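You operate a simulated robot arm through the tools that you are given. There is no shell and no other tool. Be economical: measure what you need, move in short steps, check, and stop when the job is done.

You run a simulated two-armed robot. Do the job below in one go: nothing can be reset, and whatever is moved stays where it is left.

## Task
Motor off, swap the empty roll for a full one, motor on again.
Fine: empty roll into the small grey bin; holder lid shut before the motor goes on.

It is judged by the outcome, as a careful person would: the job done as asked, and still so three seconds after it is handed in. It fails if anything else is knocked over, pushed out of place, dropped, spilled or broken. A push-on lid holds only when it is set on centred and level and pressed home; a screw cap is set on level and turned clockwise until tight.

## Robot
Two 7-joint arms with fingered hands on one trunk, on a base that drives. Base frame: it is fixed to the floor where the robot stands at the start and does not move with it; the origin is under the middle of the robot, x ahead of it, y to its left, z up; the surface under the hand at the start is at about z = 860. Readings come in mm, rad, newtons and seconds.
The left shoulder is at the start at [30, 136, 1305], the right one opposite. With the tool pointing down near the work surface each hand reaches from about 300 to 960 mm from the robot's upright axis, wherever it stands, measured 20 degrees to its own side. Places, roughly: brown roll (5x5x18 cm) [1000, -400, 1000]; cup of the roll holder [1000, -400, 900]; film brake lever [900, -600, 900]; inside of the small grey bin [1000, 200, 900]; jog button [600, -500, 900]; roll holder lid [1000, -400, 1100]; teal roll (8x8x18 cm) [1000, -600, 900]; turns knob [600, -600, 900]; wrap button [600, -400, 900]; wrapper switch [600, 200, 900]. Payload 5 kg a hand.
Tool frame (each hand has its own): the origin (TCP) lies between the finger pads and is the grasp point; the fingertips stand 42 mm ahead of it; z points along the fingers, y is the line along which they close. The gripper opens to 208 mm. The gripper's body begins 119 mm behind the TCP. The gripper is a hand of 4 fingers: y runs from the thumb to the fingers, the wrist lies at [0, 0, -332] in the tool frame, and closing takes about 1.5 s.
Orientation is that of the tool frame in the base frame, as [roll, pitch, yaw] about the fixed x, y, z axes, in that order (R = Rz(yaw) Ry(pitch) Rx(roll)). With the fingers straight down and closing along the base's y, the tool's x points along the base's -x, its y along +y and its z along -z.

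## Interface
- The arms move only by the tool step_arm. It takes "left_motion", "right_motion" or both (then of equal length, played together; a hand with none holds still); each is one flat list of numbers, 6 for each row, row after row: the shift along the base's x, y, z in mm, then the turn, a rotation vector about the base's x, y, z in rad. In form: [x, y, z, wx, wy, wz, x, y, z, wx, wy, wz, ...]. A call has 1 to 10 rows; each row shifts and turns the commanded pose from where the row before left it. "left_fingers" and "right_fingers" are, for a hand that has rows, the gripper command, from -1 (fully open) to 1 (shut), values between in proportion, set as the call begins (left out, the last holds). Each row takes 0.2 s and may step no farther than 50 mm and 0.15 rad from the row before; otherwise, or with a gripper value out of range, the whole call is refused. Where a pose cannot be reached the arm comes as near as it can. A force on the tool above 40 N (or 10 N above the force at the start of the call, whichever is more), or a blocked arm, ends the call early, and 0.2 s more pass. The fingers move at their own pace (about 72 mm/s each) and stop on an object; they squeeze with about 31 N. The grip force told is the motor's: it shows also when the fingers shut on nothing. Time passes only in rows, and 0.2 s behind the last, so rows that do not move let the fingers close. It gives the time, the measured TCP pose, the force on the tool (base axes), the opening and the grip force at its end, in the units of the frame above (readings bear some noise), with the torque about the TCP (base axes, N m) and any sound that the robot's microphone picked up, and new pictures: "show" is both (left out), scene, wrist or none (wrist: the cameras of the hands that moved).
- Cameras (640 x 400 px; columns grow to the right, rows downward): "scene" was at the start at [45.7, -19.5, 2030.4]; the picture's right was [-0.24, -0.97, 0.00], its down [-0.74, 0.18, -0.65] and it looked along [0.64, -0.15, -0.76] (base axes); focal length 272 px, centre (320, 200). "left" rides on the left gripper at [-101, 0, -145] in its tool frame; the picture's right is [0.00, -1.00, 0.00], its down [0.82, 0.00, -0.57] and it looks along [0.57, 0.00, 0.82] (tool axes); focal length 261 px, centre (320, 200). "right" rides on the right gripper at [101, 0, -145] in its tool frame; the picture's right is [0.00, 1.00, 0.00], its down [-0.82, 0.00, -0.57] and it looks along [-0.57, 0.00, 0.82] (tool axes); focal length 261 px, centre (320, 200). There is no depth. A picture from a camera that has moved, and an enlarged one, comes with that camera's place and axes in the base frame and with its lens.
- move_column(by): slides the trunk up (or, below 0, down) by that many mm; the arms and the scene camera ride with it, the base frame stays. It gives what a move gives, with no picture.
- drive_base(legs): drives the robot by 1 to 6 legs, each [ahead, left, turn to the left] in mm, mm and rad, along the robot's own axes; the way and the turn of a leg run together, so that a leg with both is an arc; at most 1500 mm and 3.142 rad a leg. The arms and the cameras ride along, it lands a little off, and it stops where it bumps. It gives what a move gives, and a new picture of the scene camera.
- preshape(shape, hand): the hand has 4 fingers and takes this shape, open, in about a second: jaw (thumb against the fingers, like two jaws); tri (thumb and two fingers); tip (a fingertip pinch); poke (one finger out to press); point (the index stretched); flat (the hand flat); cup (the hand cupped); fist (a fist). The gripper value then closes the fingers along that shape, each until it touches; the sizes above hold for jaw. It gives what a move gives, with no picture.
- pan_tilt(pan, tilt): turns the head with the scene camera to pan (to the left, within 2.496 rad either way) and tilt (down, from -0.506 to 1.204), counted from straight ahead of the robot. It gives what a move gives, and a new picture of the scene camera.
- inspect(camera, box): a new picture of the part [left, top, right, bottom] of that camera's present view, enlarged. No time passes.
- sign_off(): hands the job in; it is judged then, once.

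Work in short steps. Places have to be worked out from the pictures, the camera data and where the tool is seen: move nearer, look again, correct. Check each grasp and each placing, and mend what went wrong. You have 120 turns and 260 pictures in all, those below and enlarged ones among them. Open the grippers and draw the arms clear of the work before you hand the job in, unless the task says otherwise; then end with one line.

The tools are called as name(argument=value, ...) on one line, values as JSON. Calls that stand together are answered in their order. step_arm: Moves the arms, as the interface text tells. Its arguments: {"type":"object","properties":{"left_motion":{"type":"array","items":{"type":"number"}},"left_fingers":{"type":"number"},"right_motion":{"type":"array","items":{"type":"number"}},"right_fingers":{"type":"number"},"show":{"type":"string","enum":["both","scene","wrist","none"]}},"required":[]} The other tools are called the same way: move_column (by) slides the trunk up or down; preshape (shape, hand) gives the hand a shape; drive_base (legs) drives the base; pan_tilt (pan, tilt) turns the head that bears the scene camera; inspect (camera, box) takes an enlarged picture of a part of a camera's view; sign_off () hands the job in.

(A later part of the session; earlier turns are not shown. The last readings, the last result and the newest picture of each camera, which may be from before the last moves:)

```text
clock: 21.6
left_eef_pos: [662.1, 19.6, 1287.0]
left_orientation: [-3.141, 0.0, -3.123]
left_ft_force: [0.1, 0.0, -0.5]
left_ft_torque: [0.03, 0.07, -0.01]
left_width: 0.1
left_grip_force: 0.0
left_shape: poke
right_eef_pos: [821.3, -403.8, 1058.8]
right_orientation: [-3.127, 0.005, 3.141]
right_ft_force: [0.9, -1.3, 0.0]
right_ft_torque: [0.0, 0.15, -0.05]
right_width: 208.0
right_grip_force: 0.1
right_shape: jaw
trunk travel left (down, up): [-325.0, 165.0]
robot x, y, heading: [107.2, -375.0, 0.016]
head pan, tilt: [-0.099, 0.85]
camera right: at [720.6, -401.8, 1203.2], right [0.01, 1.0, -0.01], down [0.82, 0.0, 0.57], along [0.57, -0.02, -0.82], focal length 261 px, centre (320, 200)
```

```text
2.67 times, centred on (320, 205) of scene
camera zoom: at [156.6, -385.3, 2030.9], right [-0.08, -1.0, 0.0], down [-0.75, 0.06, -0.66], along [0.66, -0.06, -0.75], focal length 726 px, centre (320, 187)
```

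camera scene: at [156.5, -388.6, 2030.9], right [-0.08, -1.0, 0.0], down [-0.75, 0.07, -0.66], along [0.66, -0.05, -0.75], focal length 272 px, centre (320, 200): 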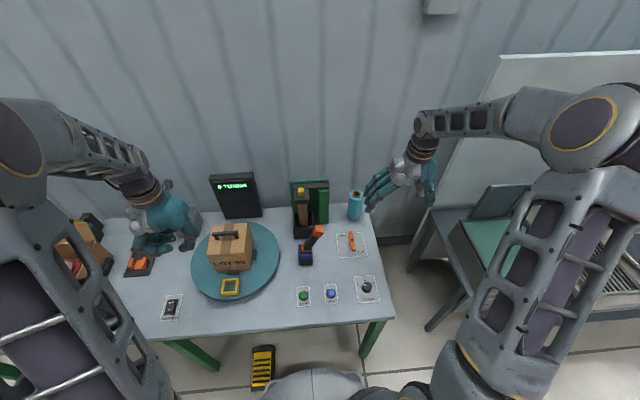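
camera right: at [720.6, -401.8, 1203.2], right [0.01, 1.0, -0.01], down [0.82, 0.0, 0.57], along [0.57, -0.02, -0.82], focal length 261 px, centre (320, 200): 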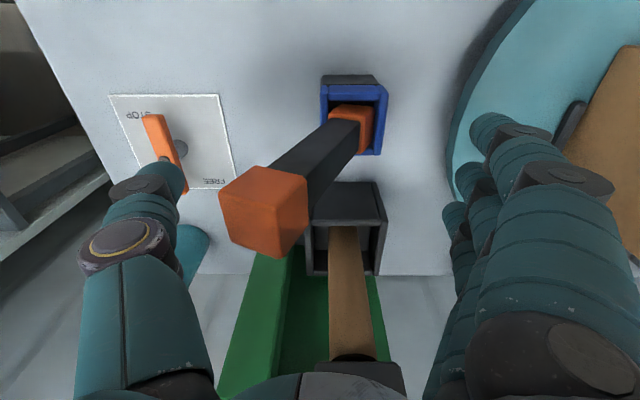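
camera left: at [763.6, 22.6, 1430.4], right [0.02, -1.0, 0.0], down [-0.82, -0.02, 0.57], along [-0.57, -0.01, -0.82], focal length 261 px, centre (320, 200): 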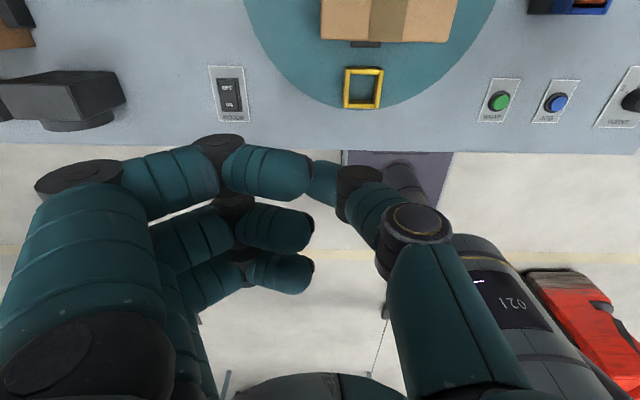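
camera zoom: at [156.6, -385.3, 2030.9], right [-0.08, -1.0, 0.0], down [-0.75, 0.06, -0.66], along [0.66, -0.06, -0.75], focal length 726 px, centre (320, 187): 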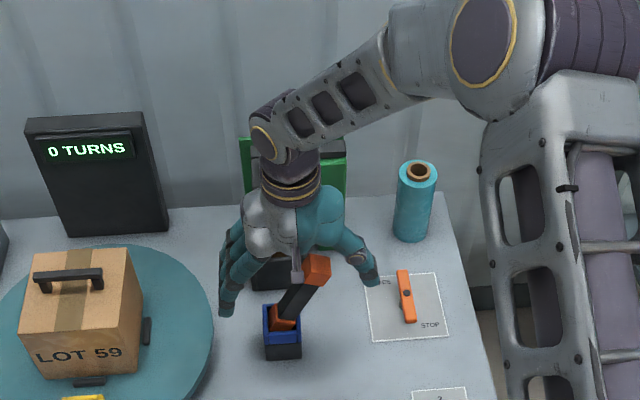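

The thumb side is beyond the head. I move +x 22, lower a bit, then slide to y≈-372 so the thumb swings the tool upright, and close on its head.

step_arm(right_motion=[22, 0, -10, 0, 0, 0, 0, 10, 0, 0, 0, 0, 0, 10, 0, 0, 0, 0, 0, 10, 0, 0, 0, 0], show="none")

step_arm(right_motion=[0, 0, 0, 0, 0, 0, 0, 0, 0, 0, 0, 0, 0, 0, 0, 0, 0, 0, 0, 0, 0, 0, 0, 0, 0, 0, 0, 0, 0, 0, 0, 0, 0, 0, 0, 0, 0, 0, 0, 0, 0, 0], right_fingers=1, show="wrist")

inspect(camera="scene", box=[250, 130, 390, 280])

```text
clock: 22.6
left_eef_pos: [661.6, 20.8, 1286.1]
left_orientation: [3.141, 0.0, -3.125]
left_ft_force: [-0.1, 0.4, -0.4]
left_ft_torque: [-0.03, 0.01, 0.04]
left_width: 0.0
left_grip_force: 0.1
left_shape: poke
right_eef_pos: [844.1, -373.8, 1048.2]
right_orientation: [-3.125, 0.005, 3.142]
right_ft_force: [0.2, 0.2, -0.2]
right_ft_torque: [-0.01, 0.01, 0.04]
right_width: 208.1
right_grip_force: 0.0
right_shape: jaw
trunk travel left (down, up): [-325.0, 165.0]
robot x, y, heading: [104.6, -380.9, 0.018]
head pan, tilt: [-0.099, 0.85]
```

```text
clock: 24.2
left_eef_pos: [661.9, 20.9, 1287.2]
left_orientation: [-3.141, 0.001, -3.124]
left_ft_force: [-0.2, -0.1, -0.7]
left_ft_torque: [-0.03, -0.04, -0.03]
left_width: 0.1
left_grip_force: 0.0
left_shape: poke
right_eef_pos: [842.3, -374.1, 1047.3]
right_orientation: [-3.125, 0.004, -3.141]
right_ft_force: [-0.1, 0.2, 0.8]
right_ft_torque: [0.06, 0.0, 0.0]
right_width: 0.0
right_grip_force: 3.9
right_shape: jaw
trunk travel left (down, up): [-325.0, 165.0]
robot x, y, heading: [104.5, -379.1, 0.017]
head pan, tilt: [-0.099, 0.85]
camera right: at [742.0, -371.8, 1193.8], right [0.0, 1.0, -0.02], down [0.82, 0.0, 0.57], along [0.57, -0.02, -0.82], focal length 261 px, centre (320, 200)
```

right: 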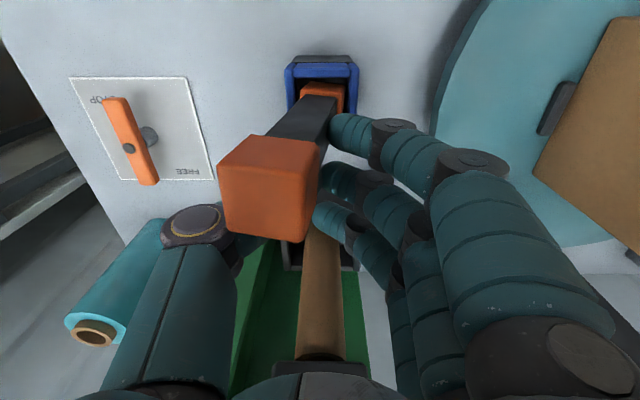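

```text
2.67 times, centred on (320, 205) of scene
camera zoom: at [155.3, -384.9, 2031.0], right [-0.08, -1.0, 0.0], down [-0.75, 0.06, -0.66], along [0.66, -0.06, -0.75], focal length 726 px, centre (320, 187)
```

zoom: 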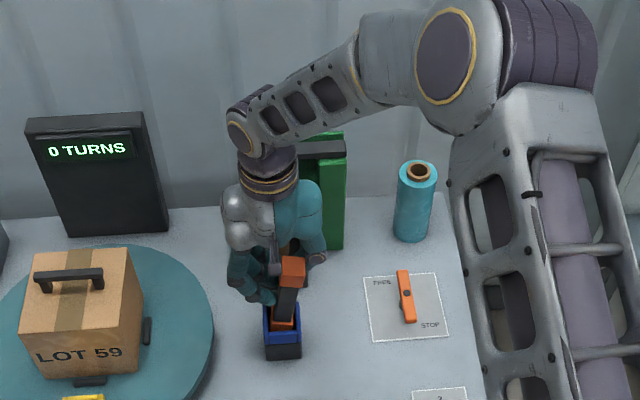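

Triangulating anew, the tool head is nearer the camera: about [812,-405,1080], so my fingers closed behind it. I open, shift back and up, and look.

step_arm(right_motion=[0, 0, 0, 0, 0, 0, 0, 0, 0, 0, 0, 0, 0, 0, 0, 0, 0, 0, 0, 0, 0, 0, 0, 0, 0, 0, 0, 0, 0, 0, 0, 0, 0, 0, 0, 0, 0, -25, 0, 0, 0, 0, -15, 0, 15, 0, 0, 0, -15, 0, 15, 0, 0, 0], right_fingers=-1, show="wrist")

inspect(camera="scene", box=[250, 130, 390, 280])

```text
clock: 26.2
left_eef_pos: [661.1, 19.7, 1287.5]
left_orientation: [3.138, 0.0, -3.125]
left_ft_force: [-1.3, -0.8, 0.6]
left_ft_torque: [0.02, -0.07, 0.01]
left_width: 0.0
left_grip_force: 0.1
left_shape: poke
right_eef_pos: [813.7, -400.2, 1078.5]
right_orientation: [-3.127, 0.002, 3.141]
right_ft_force: [-0.1, -0.5, 0.0]
right_ft_torque: [0.05, -0.04, 0.05]
right_width: 208.0
right_grip_force: 0.1
right_shape: jaw
trunk travel left (down, up): [-325.0, 165.0]
robot x, y, heading: [103.7, -380.7, 0.016]
head pan, tilt: [-0.099, 0.85]
camera right: at [711.6, -398.5, 1223.2], right [0.0, 1.0, -0.01], down [0.82, 0.0, 0.57], along [0.57, -0.01, -0.82], focal length 261 px, centre (320, 200)
```

right: 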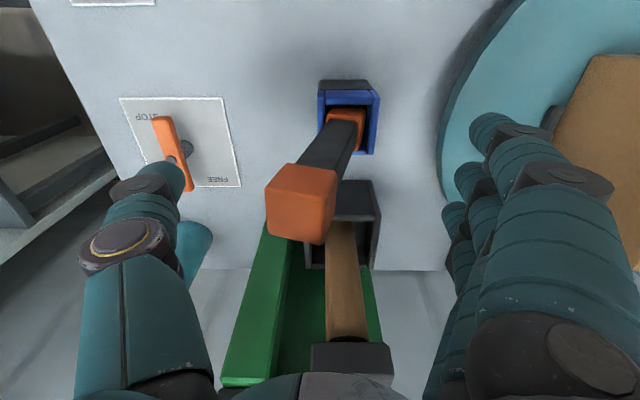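

```text
2.67 times, centred on (320, 205) of scene
camera zoom: at [154.4, -385.7, 2031.1], right [-0.08, -1.0, 0.0], down [-0.75, 0.06, -0.66], along [0.66, -0.06, -0.75], focal length 726 px, centre (320, 187)
```

zoom: 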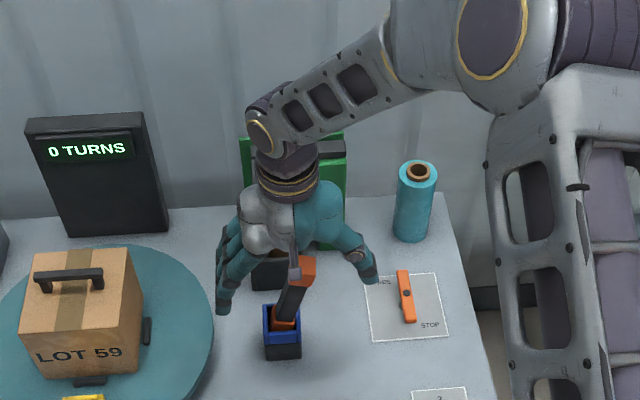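

The head is right about the TCP now and leans less. I slide to y≈-372 and close on it.

step_arm(right_motion=[0, 14, 0, 0, 0, 0, 0, 14, 0, 0, 0, 0, 0, 0, 0, 0, 0, 0, 0, 0, 0, 0, 0, 0, 0, 0, 0, 0, 0, 0, 0, 0, 0, 0, 0, 0, 0, 0, 0, 0, 0, 0, 0, 0, 0, 0, 0, 0], right_fingers=1, show="wrist")

inspect(camera="scene", box=[250, 130, 390, 280])

```text
clock: 28.0
left_eef_pos: [662.0, 19.5, 1286.8]
left_orientation: [3.14, -0.002, -3.125]
left_ft_force: [-0.5, 0.9, 0.1]
left_ft_torque: [0.01, 0.04, -0.01]
left_width: 0.2
left_grip_force: 0.1
left_shape: poke
right_eef_pos: [813.0, -371.6, 1079.5]
right_orientation: [-3.128, 0.003, 3.141]
right_ft_force: [-0.1, -0.6, 0.2]
right_ft_torque: [0.14, -0.05, 0.02]
right_width: 10.2
right_grip_force: 25.9
right_shape: jaw
trunk travel left (down, up): [-325.0, 165.0]
robot x, y, heading: [108.0, -379.5, 0.016]
head pan, tilt: [-0.099, 0.85]
camera right: at [712.8, -369.6, 1223.7], right [0.0, 1.0, -0.01], down [0.82, 0.0, 0.57], along [0.57, -0.01, -0.82], focal length 261 px, centre (320, 200)
```

right: 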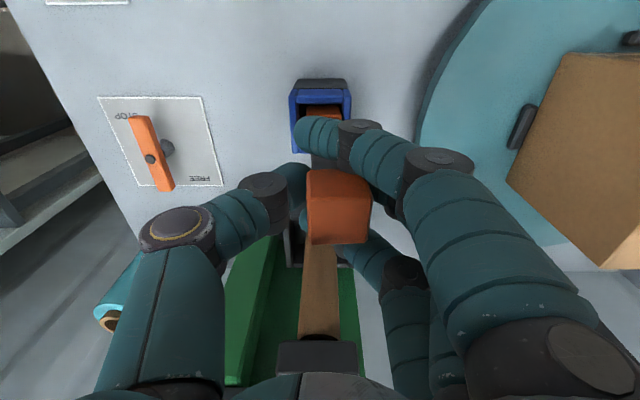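

```text
2.67 times, centred on (320, 205) of scene
camera zoom: at [155.7, -384.9, 2031.0], right [-0.08, -1.0, 0.0], down [-0.75, 0.06, -0.66], along [0.66, -0.06, -0.75], focal length 726 px, centre (320, 187)
```

zoom: 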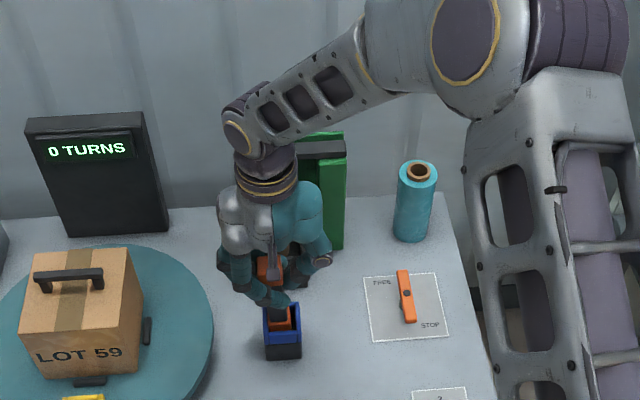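

The tool is nearly upright, a touch too far to +y. I shift 12 mm to -y with it held, then open and check.

step_arm(right_motion=[0, -12, 0, 0, 0, 0, 0, 0, 0, 0, 0, 0], show="none")

step_arm(right_motion=[0, 0, 0, 0, 0, 0, 0, 0, 0, 0, 0, 0, 0, 0, 0, 0, 0, 0, 0, 0, 0, 0, 0, 0, 0, 0, 0, 0, 0, 0, 0, 0, 0, 0, 0, 0, 0, 0, 0, 0, 0, 0], right_fingers=-1, show="wrist")

inspect(camera="scene", box=[275, 170, 385, 280])

```text
clock: 28.6
left_eef_pos: [662.6, 20.5, 1286.4]
left_orientation: [3.14, 0.0, -3.125]
left_ft_force: [-0.3, 1.1, -0.3]
left_ft_torque: [-0.08, -0.01, 0.03]
left_width: 0.1
left_grip_force: 0.1
left_shape: poke
right_eef_pos: [814.5, -383.1, 1079.3]
right_orientation: [-3.126, 0.003, 3.139]
right_ft_force: [-0.4, 2.7, -0.1]
right_ft_torque: [0.39, -0.02, -0.02]
right_width: 9.4
right_grip_force: 30.9
right_shape: jaw
trunk travel left (down, up): [-325.0, 165.0]
robot x, y, heading: [107.0, -381.0, 0.017]
head pan, tilt: [-0.099, 0.85]
```

```text
clock: 30.2
left_eef_pos: [661.5, 20.0, 1286.2]
left_orientation: [3.141, 0.001, -3.124]
left_ft_force: [0.5, -0.3, 0.2]
left_ft_torque: [0.02, -0.03, 0.01]
left_width: 0.1
left_grip_force: 0.0
left_shape: poke
right_eef_pos: [813.5, -384.2, 1079.1]
right_orientation: [-3.124, 0.005, -3.141]
right_ft_force: [-1.2, 0.7, 0.5]
right_ft_torque: [0.03, 0.02, -0.03]
right_width: 207.9
right_grip_force: 0.1
right_shape: jaw
trunk travel left (down, up): [-325.0, 165.0]
robot x, y, heading: [107.9, -379.1, 0.019]
head pan, tilt: [-0.099, 0.85]
camera right: at [712.6, -382.1, 1223.9], right [0.0, 1.0, -0.02], down [0.82, 0.0, 0.57], along [0.57, -0.02, -0.82], focal length 261 px, centre (320, 200)
```

right: 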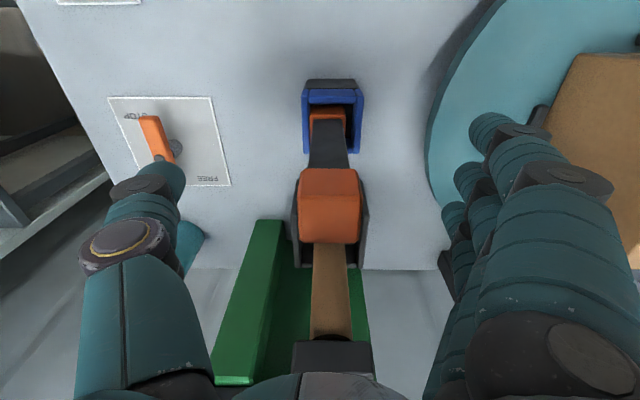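

```text
3.64 times, centred on (330, 225) of scene
camera zoom: at [155.6, -384.9, 2031.0], right [-0.08, -1.0, 0.0], down [-0.75, 0.06, -0.66], along [0.66, -0.06, -0.75], focal length 991 px, centre (284, 109)
```

zoom: 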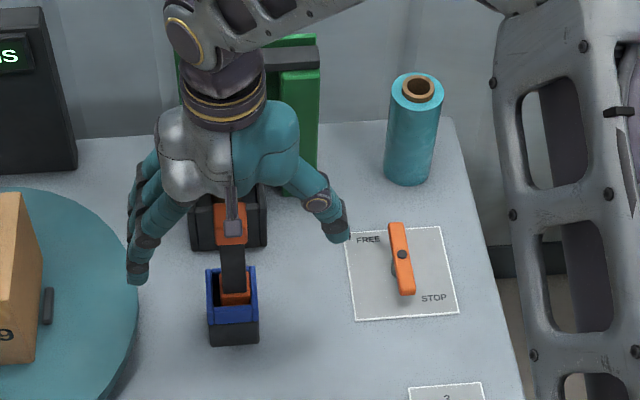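

The tool is upright again as at the start. I rise clear and study the lid from above left.

step_arm(right_motion=[0, 0, 45, 0, 0, 0, 0, 0, 45, 0, 0, 0, 10, 20, 45, 0, 0, 0, 20, 30, 20, 0, 0, 0, 30, 30, 0, 0, 0, 0], show="none")

inspect(camera="right", box=[170, 130, 450, 390])

inspect(camera="scene", box=[285, 165, 375, 255])

```text
refused: row 3 steps farther than a row can; nothing moved
```

```text
1.54 times, centred on (310, 260) of right
camera zoom: at [712.6, -382.1, 1223.9], right [0.0, 1.0, -0.02], down [0.82, 0.0, 0.57], along [0.57, -0.02, -0.82], focal length 401 px, centre (335, 108)
```

zoom: 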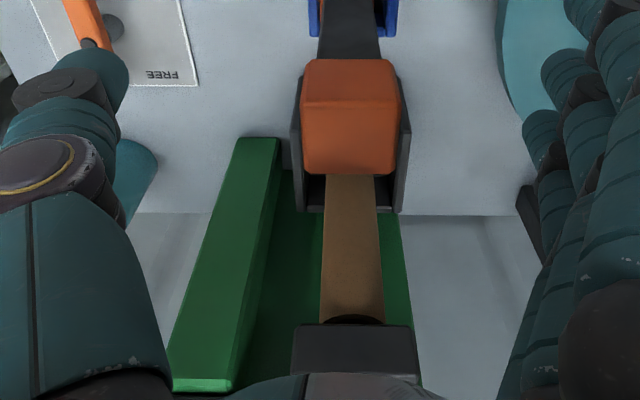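

```text
4.44 times, centred on (330, 210) of scene
camera zoom: at [155.6, -384.9, 2031.0], right [-0.08, -1.0, 0.0], down [-0.75, 0.06, -0.66], along [0.66, -0.06, -0.75], focal length 1211 px, centre (276, 156)
```

zoom: 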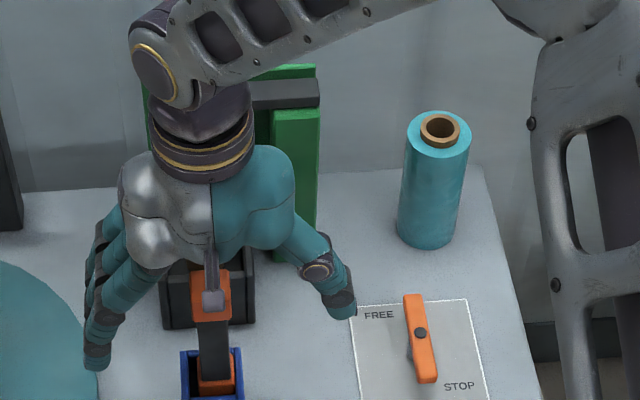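

Redo the rise with smaller rows.

step_arm(right_motion=[0, 0, 45, 0, 0, 0, 0, 0, 45, 0, 0, 0, 10, 20, 40, 0, 0, 0, 20, 30, 20, 0, 0, 0, 30, 30, 0, 0, 0, 0], show="none")

inspect(camera="right", box=[170, 130, 450, 390])

inspect(camera="scene", box=[285, 165, 375, 255])

```text
clock: 31.4
left_eef_pos: [664.0, 21.4, 1284.5]
left_orientation: [-3.141, -0.002, -3.126]
left_ft_force: [0.3, 1.1, -1.5]
left_ft_torque: [-0.14, 0.14, -0.01]
left_width: 0.0
left_grip_force: 0.1
left_shape: poke
right_eef_pos: [874.4, -304.3, 1226.8]
right_orientation: [-3.126, 0.001, 3.139]
right_ft_force: [2.0, 0.5, -0.5]
right_ft_torque: [-0.08, 0.18, -0.01]
right_width: 207.8
right_grip_force: 0.0
right_shape: jaw
trunk travel left (down, up): [-325.0, 165.0]
robot x, y, heading: [108.8, -375.8, 0.016]
head pan, tilt: [-0.099, 0.85]
```

```text
1.54 times, centred on (310, 260) of right
camera zoom: at [773.6, -302.1, 1371.1], right [0.01, 1.0, -0.02], down [0.82, 0.01, 0.57], along [0.57, -0.02, -0.82], focal length 401 px, centre (335, 108)
```

zoom: 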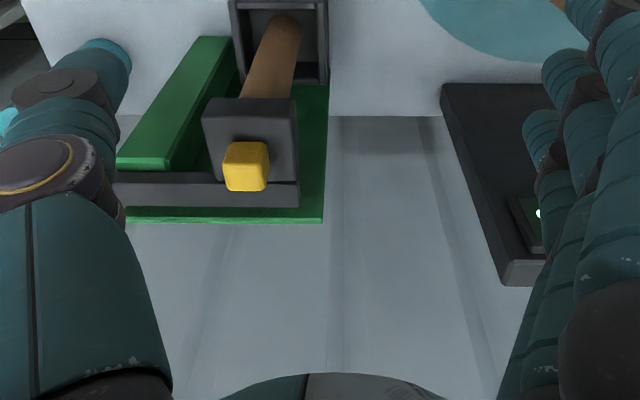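

```text
4.44 times, centred on (330, 210) of scene
camera zoom: at [158.9, -382.6, 2030.8], right [-0.08, -1.0, 0.0], down [-0.75, 0.06, -0.66], along [0.66, -0.06, -0.75], focal length 1211 px, centre (276, 156)
```

zoom: 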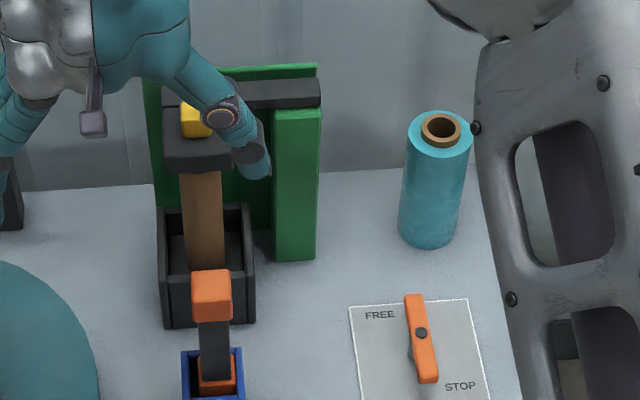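

I move the right hand over the knob (about [1018,-374]), still high, to centre it in the wrist view.

step_arm(right_motion=[24, -12, 0, -0.015, 0, 0, 24, -12, 0, 0, 0, 0, 24, -12, 0, 0, 0, 0, 24, -12, 0, 0, 0, 0, 24, -12, 0, 0, 0, 0, 24, -10, 0, 0, 0, 0], show="wrist")

inspect(camera="right", box=[220, 130, 420, 290])

```text
clock: 32.8
left_eef_pos: [664.9, 20.5, 1287.1]
left_orientation: [-3.141, -0.001, -3.122]
left_ft_force: [0.6, -1.3, -0.4]
left_ft_torque: [0.01, 0.14, -0.03]
left_width: 0.0
left_grip_force: 0.0
left_shape: poke
right_eef_pos: [1017.2, -374.0, 1226.1]
right_orientation: [-3.111, 0.003, -3.141]
right_ft_force: [1.0, 0.1, -0.7]
right_ft_torque: [-0.03, 0.13, -0.01]
right_width: 208.0
right_grip_force: 0.0
right_shape: jaw
trunk travel left (down, up): [-325.0, 165.0]
robot x, y, heading: [107.7, -379.0, 0.011]
head pan, tilt: [-0.099, 0.85]
camera right: at [916.0, -369.9, 1371.2], right [0.0, 1.0, -0.03], down [0.82, 0.01, 0.57], along [0.57, -0.03, -0.82], focal length 261 px, centre (320, 200)
```

right: 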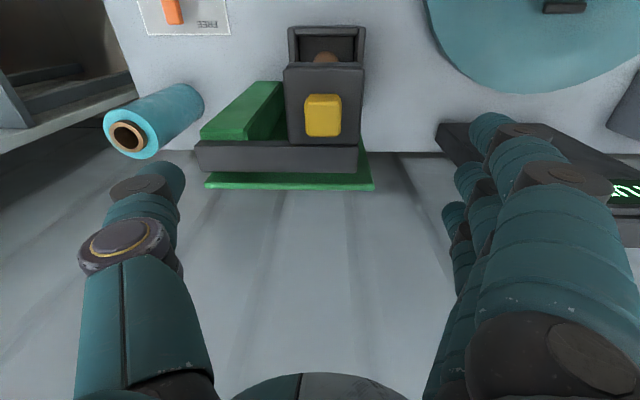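

```text
2.50 times, centred on (320, 210) of right
camera zoom: at [916.0, -369.9, 1371.2], right [0.0, 1.0, -0.03], down [0.82, 0.01, 0.57], along [0.57, -0.03, -0.82], focal length 652 px, centre (320, 175)
```

zoom: 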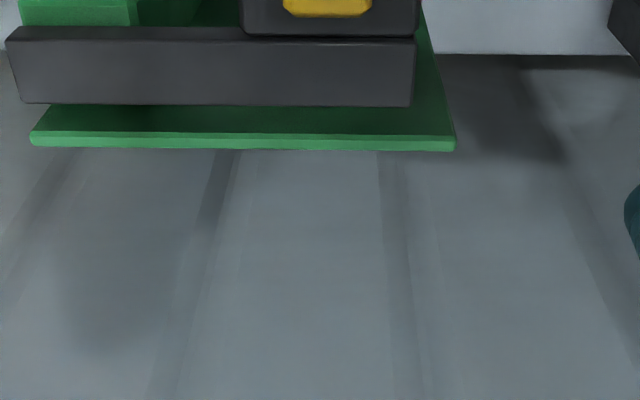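

The lid is a pad hinged at the rear on a fixed crossbar; triangulation puts the knob at about [984,-374,1150]. I shift over it and come down until the fingertips flank the knob.

step_arm(right_motion=[-17, 0, -10, 0.03, 0, 0, -17, 0, -10, 0, 0, 0, 0, 0, -12, 0, 0, 0], show="wrist")

inspect(camera="scene", box=[285, 145, 365, 225])

```text
clock: 33.6
left_eef_pos: [662.7, 20.3, 1287.1]
left_orientation: [3.141, -0.001, -3.123]
left_ft_force: [-0.2, -0.9, 0.3]
left_ft_torque: [0.0, 0.02, 0.05]
left_width: 0.0
left_grip_force: 0.2
left_shape: poke
right_eef_pos: [983.0, -372.7, 1195.9]
right_orientation: [3.141, 0.005, -3.141]
right_ft_force: [0.4, 0.2, -0.4]
right_ft_torque: [0.02, 0.04, 0.04]
right_width: 207.5
right_grip_force: 0.0
right_shape: jaw
trunk travel left (down, up): [-325.0, 165.0]
robot x, y, heading: [108.6, -378.1, 0.015]
head pan, tilt: [-0.099, 0.85]
camera right: at [882.2, -373.8, 1341.8], right [0.0, 1.0, 0.0], down [0.82, 0.0, 0.57], along [0.57, 0.0, -0.82], focal length 261 px, centre (320, 200)
```

right: 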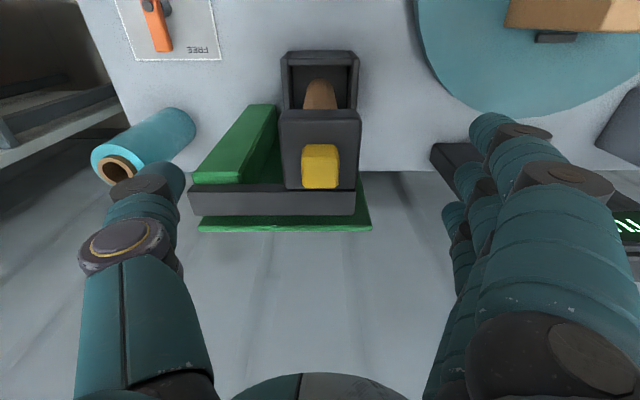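

```text
5.00 times, centred on (325, 185) of scene
camera zoom: at [155.9, -385.3, 2030.9], right [-0.08, -1.0, 0.0], down [-0.75, 0.06, -0.66], along [0.66, -0.06, -0.75], focal length 1362 px, centre (295, 275)
```

zoom: 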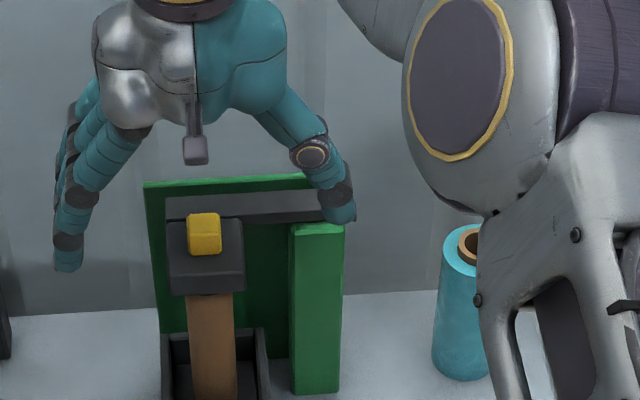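

I pre-close to about 60 mm opening and look again before lowering further.

step_arm(right_motion=[5, 0, -3, 0, 0, 0, 0, 0, -3, 0, 0, 0, 0, 0, -2, 0, 0, 0, 0, 0, 0, 0, 0, 0, 0, 0, 0, 0, 0, 0, 0, 0, 0, 0, 0, 0], right_fingers=0.42, show="wrist")

inspect(camera="scene", box=[285, 145, 365, 225])

```text
clock: 35.0
left_eef_pos: [662.8, 21.2, 1287.1]
left_orientation: [-3.141, -0.001, -3.125]
left_ft_force: [1.0, -0.1, -0.2]
left_ft_torque: [-0.02, 0.05, 0.02]
left_width: 0.0
left_grip_force: 0.0
left_shape: poke
right_eef_pos: [988.8, -372.9, 1189.6]
right_orientation: [3.14, 0.004, -3.141]
right_ft_force: [-0.5, 0.8, 0.0]
right_ft_torque: [-0.02, 0.01, 0.01]
right_width: 60.8
right_grip_force: 0.0
right_shape: jaw
trunk travel left (down, up): [-325.0, 165.0]
robot x, y, heading: [103.7, -379.0, 0.017]
head pan, tilt: [-0.099, 0.85]
camera right: at [888.0, -373.1, 1333.3], right [0.0, 1.0, 0.0], down [0.82, 0.0, 0.57], along [0.57, 0.0, -0.82], focal length 261 px, centre (320, 200)
```

right: 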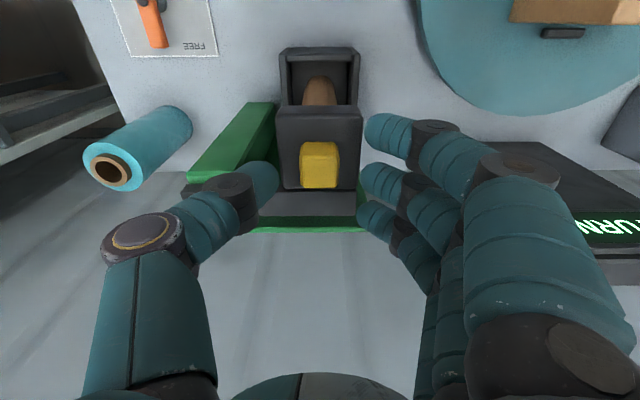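

```text
5.00 times, centred on (325, 185) of scene
camera zoom: at [156.0, -384.7, 2031.0], right [-0.08, -1.0, 0.0], down [-0.75, 0.06, -0.66], along [0.66, -0.06, -0.75], focal length 1362 px, centre (295, 275)
```

zoom: 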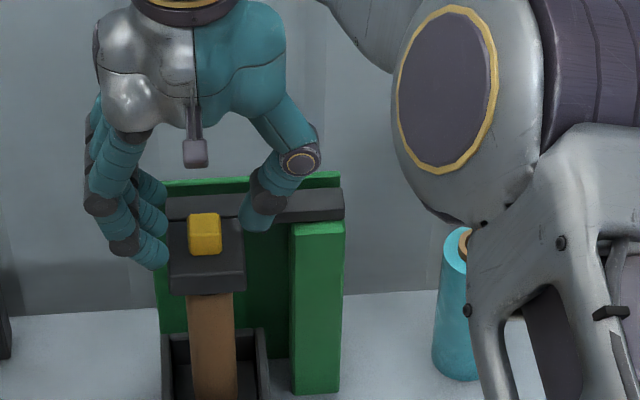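

Thumb and middle finger line up with the knob, about 25 mm above it. I lower in small rows with force watch.

step_arm(right_motion=[0, 0, -8, 0, 0, 0, 0, 0, -8, 0, 0, 0, 0, 0, -6, 0, 0, 0], show="wrist")

inspect(camera="scene", box=[285, 145, 365, 225])

```text
clock: 35.8
left_eef_pos: [660.4, 19.9, 1286.4]
left_orientation: [-3.141, -0.001, -3.125]
left_ft_force: [-0.5, 0.3, -0.5]
left_ft_torque: [0.02, -0.03, -0.01]
left_width: 0.0
left_grip_force: 0.1
left_shape: poke
right_eef_pos: [989.8, -371.5, 1168.9]
right_orientation: [3.141, 0.006, -3.141]
right_ft_force: [-0.1, 0.5, 7.9]
right_ft_torque: [0.05, 0.0, 0.02]
right_width: 60.9
right_grip_force: 0.2
right_shape: jaw
trunk travel left (down, up): [-325.0, 165.0]
robot x, y, heading: [107.9, -375.8, 0.021]
head pan, tilt: [-0.099, 0.85]
camera right: at [887.0, -372.7, 1313.1], right [0.0, 1.0, 0.0], down [0.82, 0.0, 0.58], along [0.58, 0.0, -0.82], focal length 261 px, centre (320, 200)
```

right: 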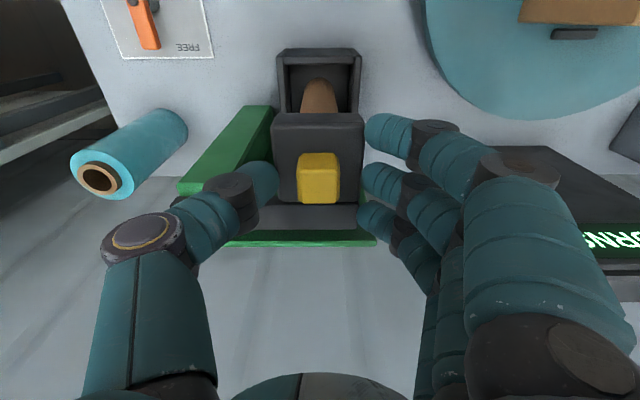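

```text
5.00 times, centred on (325, 185) of scene
camera zoom: at [154.3, -384.8, 2031.2], right [-0.08, -1.0, 0.0], down [-0.75, 0.06, -0.66], along [0.66, -0.06, -0.75], focal length 1362 px, centre (295, 275)
```

zoom: 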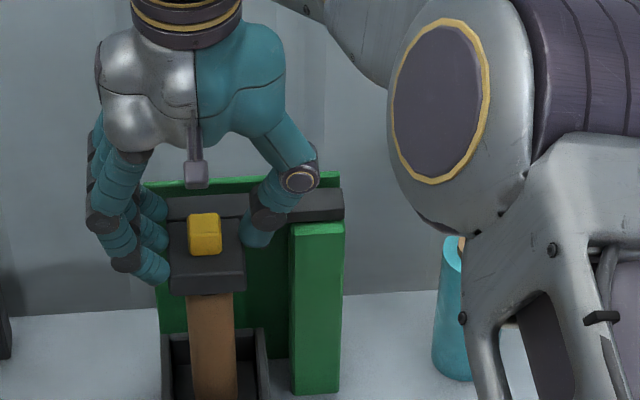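

Slight contact (8 N) and the knob is level with the fingers. I rise 2 mm and close on the knob.

step_arm(right_motion=[0, -1, 3, 0, 0, 0, 0, 0, 0, 0, 0, 0, 0, 0, 0, 0, 0, 0, 0, 0, 0, 0, 0, 0, 0, 0, 0, 0, 0, 0], right_fingers=1, show="wrist")

inspect(camera="scene", box=[285, 145, 365, 225])

```text
clock: 37.0
left_eef_pos: [659.8, 20.7, 1288.0]
left_orientation: [3.141, 0.002, -3.124]
left_ft_force: [-0.1, 0.0, 0.3]
left_ft_torque: [-0.02, 0.0, -0.03]
left_width: 0.0
left_grip_force: 0.1
left_shape: poke
right_eef_pos: [988.0, -372.7, 1172.6]
right_orientation: [3.141, 0.007, 3.141]
right_ft_force: [3.9, 11.6, 26.9]
right_ft_torque: [1.22, -0.19, 0.87]
right_width: 43.9
right_grip_force: 31.6
right_shape: jaw
trunk travel left (down, up): [-325.0, 165.0]
robot x, y, heading: [105.3, -376.0, 0.018]
head pan, tilt: [-0.099, 0.85]
camera right: at [886.6, -372.2, 1317.3], right [0.0, 1.0, 0.0], down [0.82, 0.0, 0.58], along [0.58, 0.0, -0.82], focal length 261 px, centre (320, 200)
```

right: 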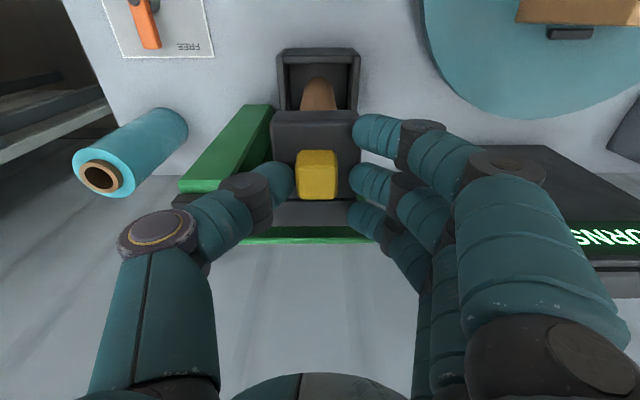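

```text
5.00 times, centred on (325, 185) of scene
camera zoom: at [153.3, -383.5, 2031.2], right [-0.08, -1.0, 0.0], down [-0.75, 0.06, -0.66], along [0.66, -0.06, -0.75], focal length 1362 px, centre (295, 275)
```

zoom: 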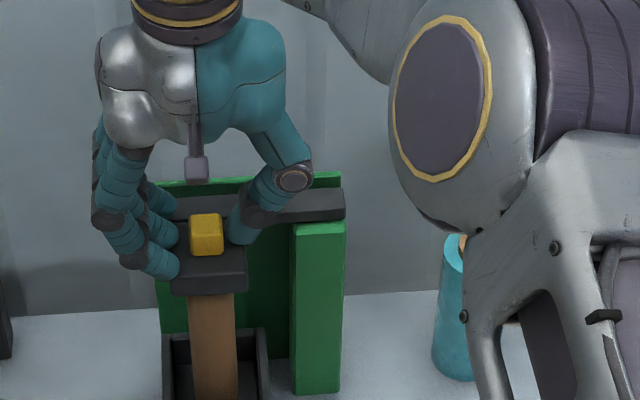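

The fingertips jam on the pad top while closing. I reopen to 60 mm, rise 10 mm and close again.

step_arm(right_motion=[0, 0, 0, 0, 0, 0, 0, 0, 5, 0, 0, 0, 0, -2, 6, 0, 0, 0], right_fingers=0.42, show="none")

step_arm(right_motion=[0, 0, 0, 0, 0, 0, 0, 0, 0, 0, 0, 0, 0, 0, 0, 0, 0, 0, 0, 0, 0, 0, 0, 0], right_fingers=1, show="wrist")

inspect(camera="right", box=[240, 100, 400, 250])

```text
clock: 37.8
left_eef_pos: [662.6, 20.7, 1285.6]
left_orientation: [-3.14, -0.001, -3.123]
left_ft_force: [-1.1, 0.7, 0.1]
left_ft_torque: [-0.06, -0.01, 0.0]
left_width: 0.0
left_grip_force: 0.0
left_shape: poke
right_eef_pos: [986.1, -376.4, 1180.8]
right_orientation: [-3.14, 0.003, -3.141]
right_ft_force: [-0.6, 0.7, 0.1]
right_ft_torque: [-0.04, -0.05, -0.04]
right_width: 60.0
right_grip_force: 0.0
right_shape: jaw
trunk travel left (down, up): [-325.0, 165.0]
robot x, y, heading: [106.4, -377.5, 0.015]
head pan, tilt: [-0.099, 0.85]
```

```text
clock: 38.8
left_eef_pos: [661.9, 18.6, 1285.2]
left_orientation: [3.139, 0.001, -3.124]
left_ft_force: [-0.4, 0.8, 0.6]
left_ft_torque: [0.02, 0.01, 0.01]
left_width: 0.3
left_grip_force: 0.1
left_shape: poke
right_eef_pos: [988.8, -378.4, 1181.7]
right_orientation: [-3.139, 0.004, 3.14]
right_ft_force: [-1.5, -9.9, -3.1]
right_ft_torque: [-0.08, 0.05, 0.04]
right_width: 7.9
right_grip_force: 30.9
right_shape: jaw
trunk travel left (down, up): [-325.0, 165.0]
robot x, y, heading: [108.7, -379.1, 0.012]
head pan, tilt: [-0.099, 0.85]
camera right: at [887.7, -378.8, 1325.8], right [0.01, 1.0, 0.0], down [0.82, 0.0, 0.57], along [0.57, -0.01, -0.82], focal length 261 px, centre (320, 200)
```

right: 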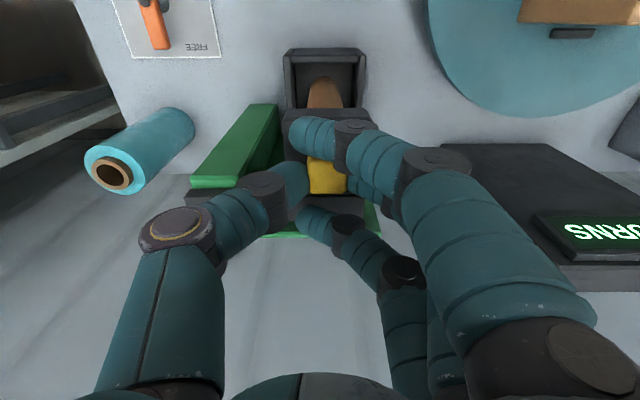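

```text
2.67 times, centred on (320, 175) of right
camera zoom: at [887.7, -378.8, 1325.8], right [0.01, 1.0, 0.0], down [0.82, 0.0, 0.57], along [0.57, -0.01, -0.82], focal length 695 px, centre (320, 267)
```

zoom: 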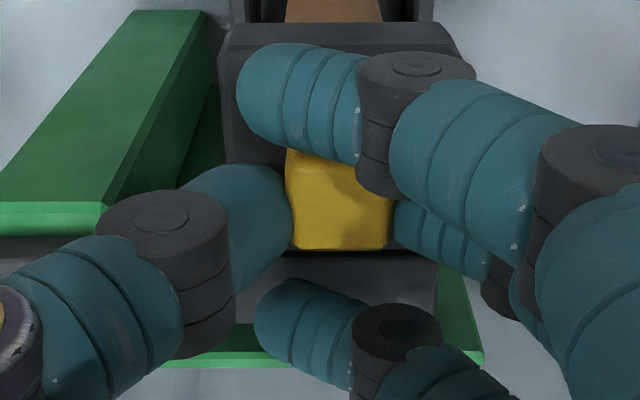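

The knob is firmly held between thumb and middle finger. I pull up and slightly back in small steps to see whether the lid swings.

step_arm(right_motion=[2, 0, 4, 0, 0, 0, 2, 0, 5, 0, 0, 0, 3, 0, 5, 0, 0, 0], show="wrist")

inspect(camera="scene", box=[285, 145, 365, 225])

```text
clock: 39.6
left_eef_pos: [662.1, 19.1, 1287.2]
left_orientation: [3.14, 0.001, -3.123]
left_ft_force: [-1.5, 0.6, 0.0]
left_ft_torque: [-0.05, -0.04, 0.03]
left_width: 0.1
left_grip_force: 0.1
left_shape: poke
right_eef_pos: [997.8, -374.5, 1201.0]
right_orientation: [3.139, 0.012, -3.141]
right_ft_force: [3.5, -9.9, 6.2]
right_ft_torque: [-0.25, -0.17, 0.09]
right_width: 4.8
right_grip_force: 30.8
right_shape: jaw
trunk travel left (down, up): [-325.0, 165.0]
robot x, y, heading: [106.4, -376.6, 0.017]
head pan, tilt: [-0.099, 0.85]
camera right: at [895.2, -376.1, 1344.5], right [0.0, 1.0, 0.0], down [0.81, -0.01, 0.58], along [0.58, 0.0, -0.81], focal length 261 px, centre (320, 200)
```

right: 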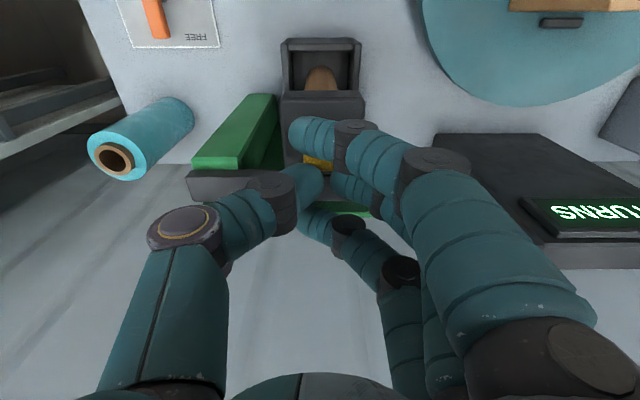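

```text
5.00 times, centred on (325, 185) of scene
camera zoom: at [154.2, -385.8, 2031.4], right [-0.08, -1.0, 0.0], down [-0.75, 0.06, -0.66], along [0.66, -0.06, -0.75], focal length 1362 px, centre (295, 275)
```

zoom: 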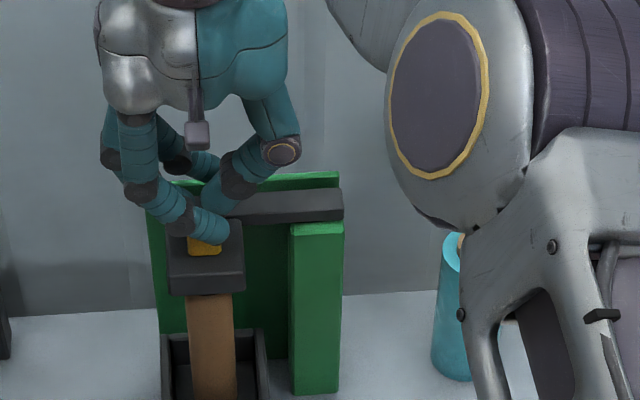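

It slipped off the knob and the lid stayed. Better: straddle the pad with ~100 mm opening (knob side gaps), go below it, hook the tips under its side overhangs and lift. I open to 100 mm and shift to the pad's front part.

step_arm(right_motion=[0, 0, 10, 0, 0, 0, -15, 0, 0, 0, 0, 0, -16, 0, 0, 0, 0, 0, 0, 0, 0, 0, 0, 0], right_fingers=0.04, show="none")

step_arm(right_motion=[0, 0, -15, 0, 0, 0, 0, 0, -15, 0, 0, 0], show="wrist")

inspect(camera="scene", box=[285, 145, 365, 225])

```text
clock: 40.6
left_eef_pos: [661.2, 20.5, 1286.3]
left_orientation: [3.141, -0.001, -3.122]
left_ft_force: [0.6, 0.4, 0.5]
left_ft_torque: [0.03, 0.01, 0.03]
left_width: 0.1
left_grip_force: 0.1
left_shape: poke
right_eef_pos: [964.2, -376.3, 1205.6]
right_orientation: [3.142, 0.003, 3.141]
right_ft_force: [-0.2, -0.5, 0.5]
right_ft_torque: [-0.02, -0.02, -0.01]
right_width: 99.0
right_grip_force: 0.2
right_shape: jaw
trunk travel left (down, up): [-325.0, 165.0]
robot x, y, heading: [108.7, -377.1, 0.013]
head pan, tilt: [-0.099, 0.85]
```

```text
clock: 41.2
left_eef_pos: [661.4, 20.6, 1287.7]
left_orientation: [3.141, 0.0, -3.124]
left_ft_force: [-0.9, 1.4, -0.6]
left_ft_torque: [0.03, 0.03, -0.03]
left_width: 0.0
left_grip_force: 0.2
left_shape: poke
right_eef_pos: [965.6, -377.7, 1175.2]
right_orientation: [3.14, 0.003, -3.141]
right_ft_force: [-0.4, 0.2, -0.2]
right_ft_torque: [0.0, 0.01, 0.02]
right_width: 99.4
right_grip_force: 0.0
right_shape: jaw
trunk travel left (down, up): [-325.0, 165.0]
robot x, y, heading: [107.7, -378.2, 0.015]
head pan, tilt: [-0.099, 0.85]
camera right: at [864.2, -377.2, 1320.4], right [0.0, 1.0, 0.0], down [0.82, 0.0, 0.58], along [0.58, 0.0, -0.82], focal length 261 px, centre (320, 200)
```

right: 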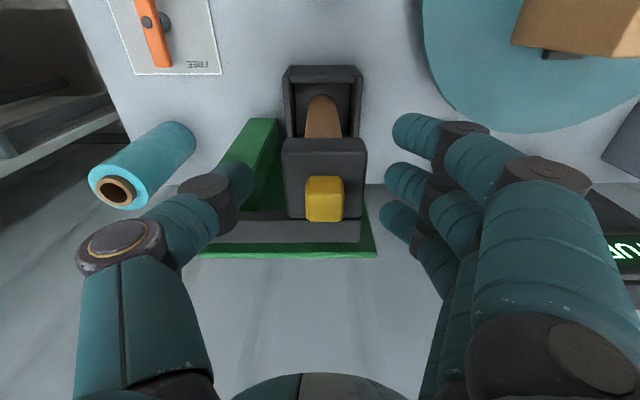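

```text
5.00 times, centred on (325, 185) of scene
camera zoom: at [155.8, -385.2, 2031.0], right [-0.08, -1.0, 0.0], down [-0.75, 0.06, -0.66], along [0.66, -0.06, -0.75], focal length 1362 px, centre (295, 275)
```

zoom: 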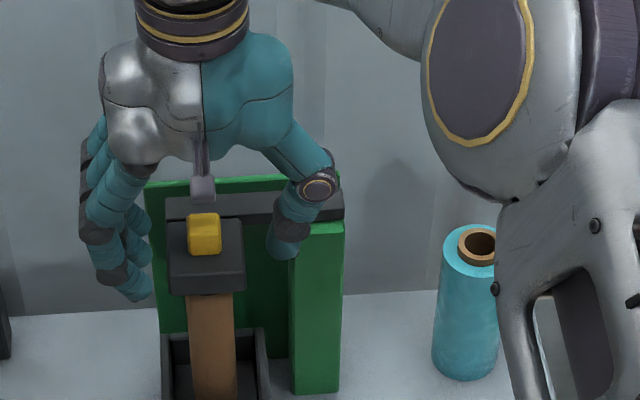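

The post lies behind the thumb (x≥1010), so the way down is free. I centre by +3 mm and lower to put the tips below the pad.

step_arm(right_motion=[0, 3, -15, 0, 0, 0, 0, 0, -15, 0, 0, 0, 0, 0, -15, 0, 0, 0, 0, 0, -12, 0, 0, 0], show="wrist")

inspect(camera="scene", box=[285, 145, 365, 225])

```text
clock: 42.2
left_eef_pos: [663.4, 20.8, 1287.1]
left_orientation: [-3.141, -0.001, -3.125]
left_ft_force: [0.0, 0.6, -0.8]
left_ft_torque: [-0.01, 0.0, 0.0]
left_width: 0.1
left_grip_force: 0.1
left_shape: poke
right_eef_pos: [966.0, -373.6, 1117.6]
right_orientation: [3.141, 0.003, 3.141]
right_ft_force: [-0.5, -0.7, 0.0]
right_ft_torque: [0.01, 0.02, 0.01]
right_width: 98.9
right_grip_force: 0.1
right_shape: jaw
trunk travel left (down, up): [-325.0, 165.0]
robot x, y, heading: [104.2, -374.4, 0.016]
head pan, tilt: [-0.099, 0.85]
camera right: at [864.6, -374.4, 1262.2], right [0.0, 1.0, 0.0], down [0.82, 0.0, 0.57], along [0.57, 0.0, -0.82], focal length 261 px, centre (320, 200)
```

right: 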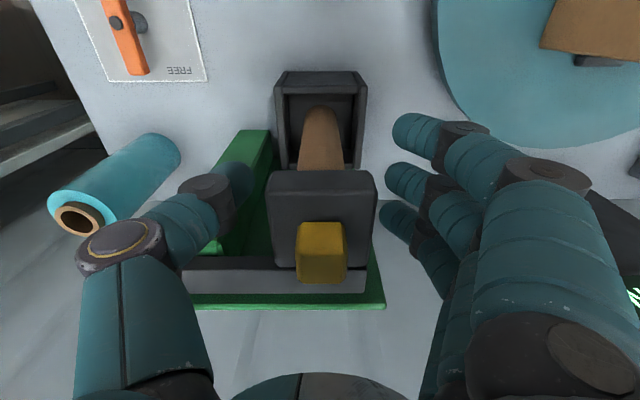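

```text
5.00 times, centred on (325, 185) of scene
camera zoom: at [156.3, -385.1, 2030.9], right [-0.08, -1.0, 0.0], down [-0.75, 0.06, -0.66], along [0.66, -0.06, -0.75], focal length 1362 px, centre (295, 275)
```

zoom: 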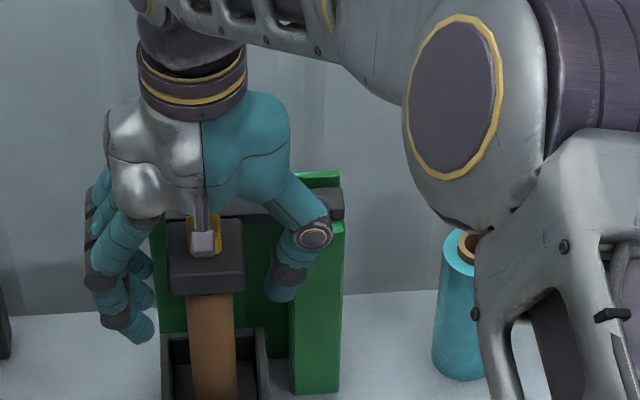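

Motion parallax puts the pad's top at about z 1107, bottom ~1082. I lower 22 mm more so the tips are well under it, then close to ~58 mm.

step_arm(right_motion=[0, 0, -12, 0, 0, 0, 0, 0, -10, 0, 0, 0], show="none")

step_arm(right_motion=[0, 0, 0, 0, 0, 0, 0, 0, 0, 0, 0, 0, 0, 0, 0, 0, 0, 0], right_fingers=0.42, show="wrist")

inspect(camera="scene", box=[285, 145, 365, 225])

```text
clock: 42.8
left_eef_pos: [662.0, 20.1, 1286.1]
left_orientation: [-3.141, -0.001, -3.125]
left_ft_force: [-0.3, 0.3, 0.0]
left_ft_torque: [0.05, 0.0, 0.0]
left_width: 0.2
left_grip_force: 0.0
left_shape: poke
right_eef_pos: [966.4, -374.9, 1096.8]
right_orientation: [-3.141, 0.005, 3.141]
right_ft_force: [0.6, 0.4, -0.4]
right_ft_torque: [0.03, -0.01, 0.02]
right_width: 99.3
right_grip_force: 0.0
right_shape: jaw
trunk travel left (down, up): [-325.0, 165.0]
robot x, y, heading: [106.3, -377.8, 0.016]
head pan, tilt: [-0.099, 0.85]
```

```text
clock: 43.6
left_eef_pos: [661.7, 20.1, 1286.2]
left_orientation: [-3.141, -0.001, -3.123]
left_ft_force: [0.7, 0.7, 0.0]
left_ft_torque: [0.02, 0.03, -0.03]
left_width: 0.2
left_grip_force: 0.0
left_shape: poke
right_eef_pos: [966.8, -373.3, 1096.8]
right_orientation: [3.141, 0.003, -3.141]
right_ft_force: [-0.6, -0.2, 0.7]
right_ft_torque: [-0.02, -0.03, 0.01]
right_width: 61.0
right_grip_force: 0.1
right_shape: jaw
trunk travel left (down, up): [-325.0, 165.0]
robot x, y, heading: [105.8, -376.0, 0.013]
head pan, tilt: [-0.099, 0.85]
camera right: at [864.4, -374.5, 1240.8], right [0.0, 1.0, 0.0], down [0.82, 0.0, 0.57], along [0.57, 0.0, -0.82], focal length 261 px, centre (320, 200)
```

right: 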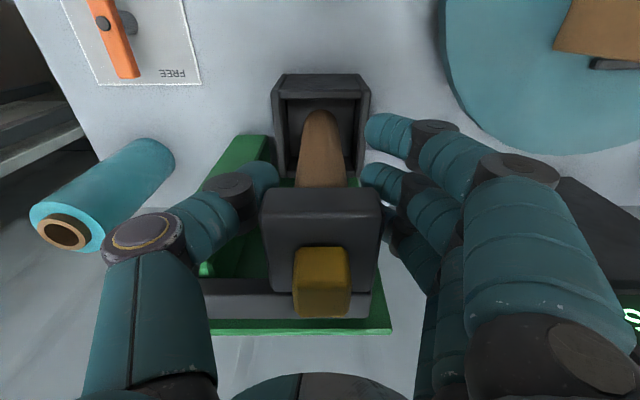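

```text
5.00 times, centred on (325, 185) of scene
camera zoom: at [155.9, -384.9, 2031.0], right [-0.08, -1.0, 0.0], down [-0.75, 0.06, -0.66], along [0.66, -0.06, -0.75], focal length 1362 px, centre (295, 275)
```

zoom: 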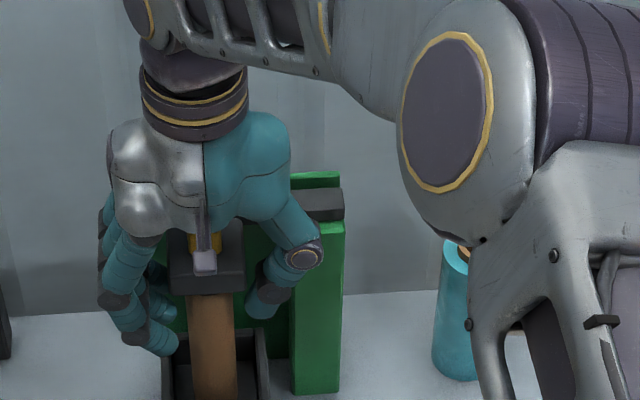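

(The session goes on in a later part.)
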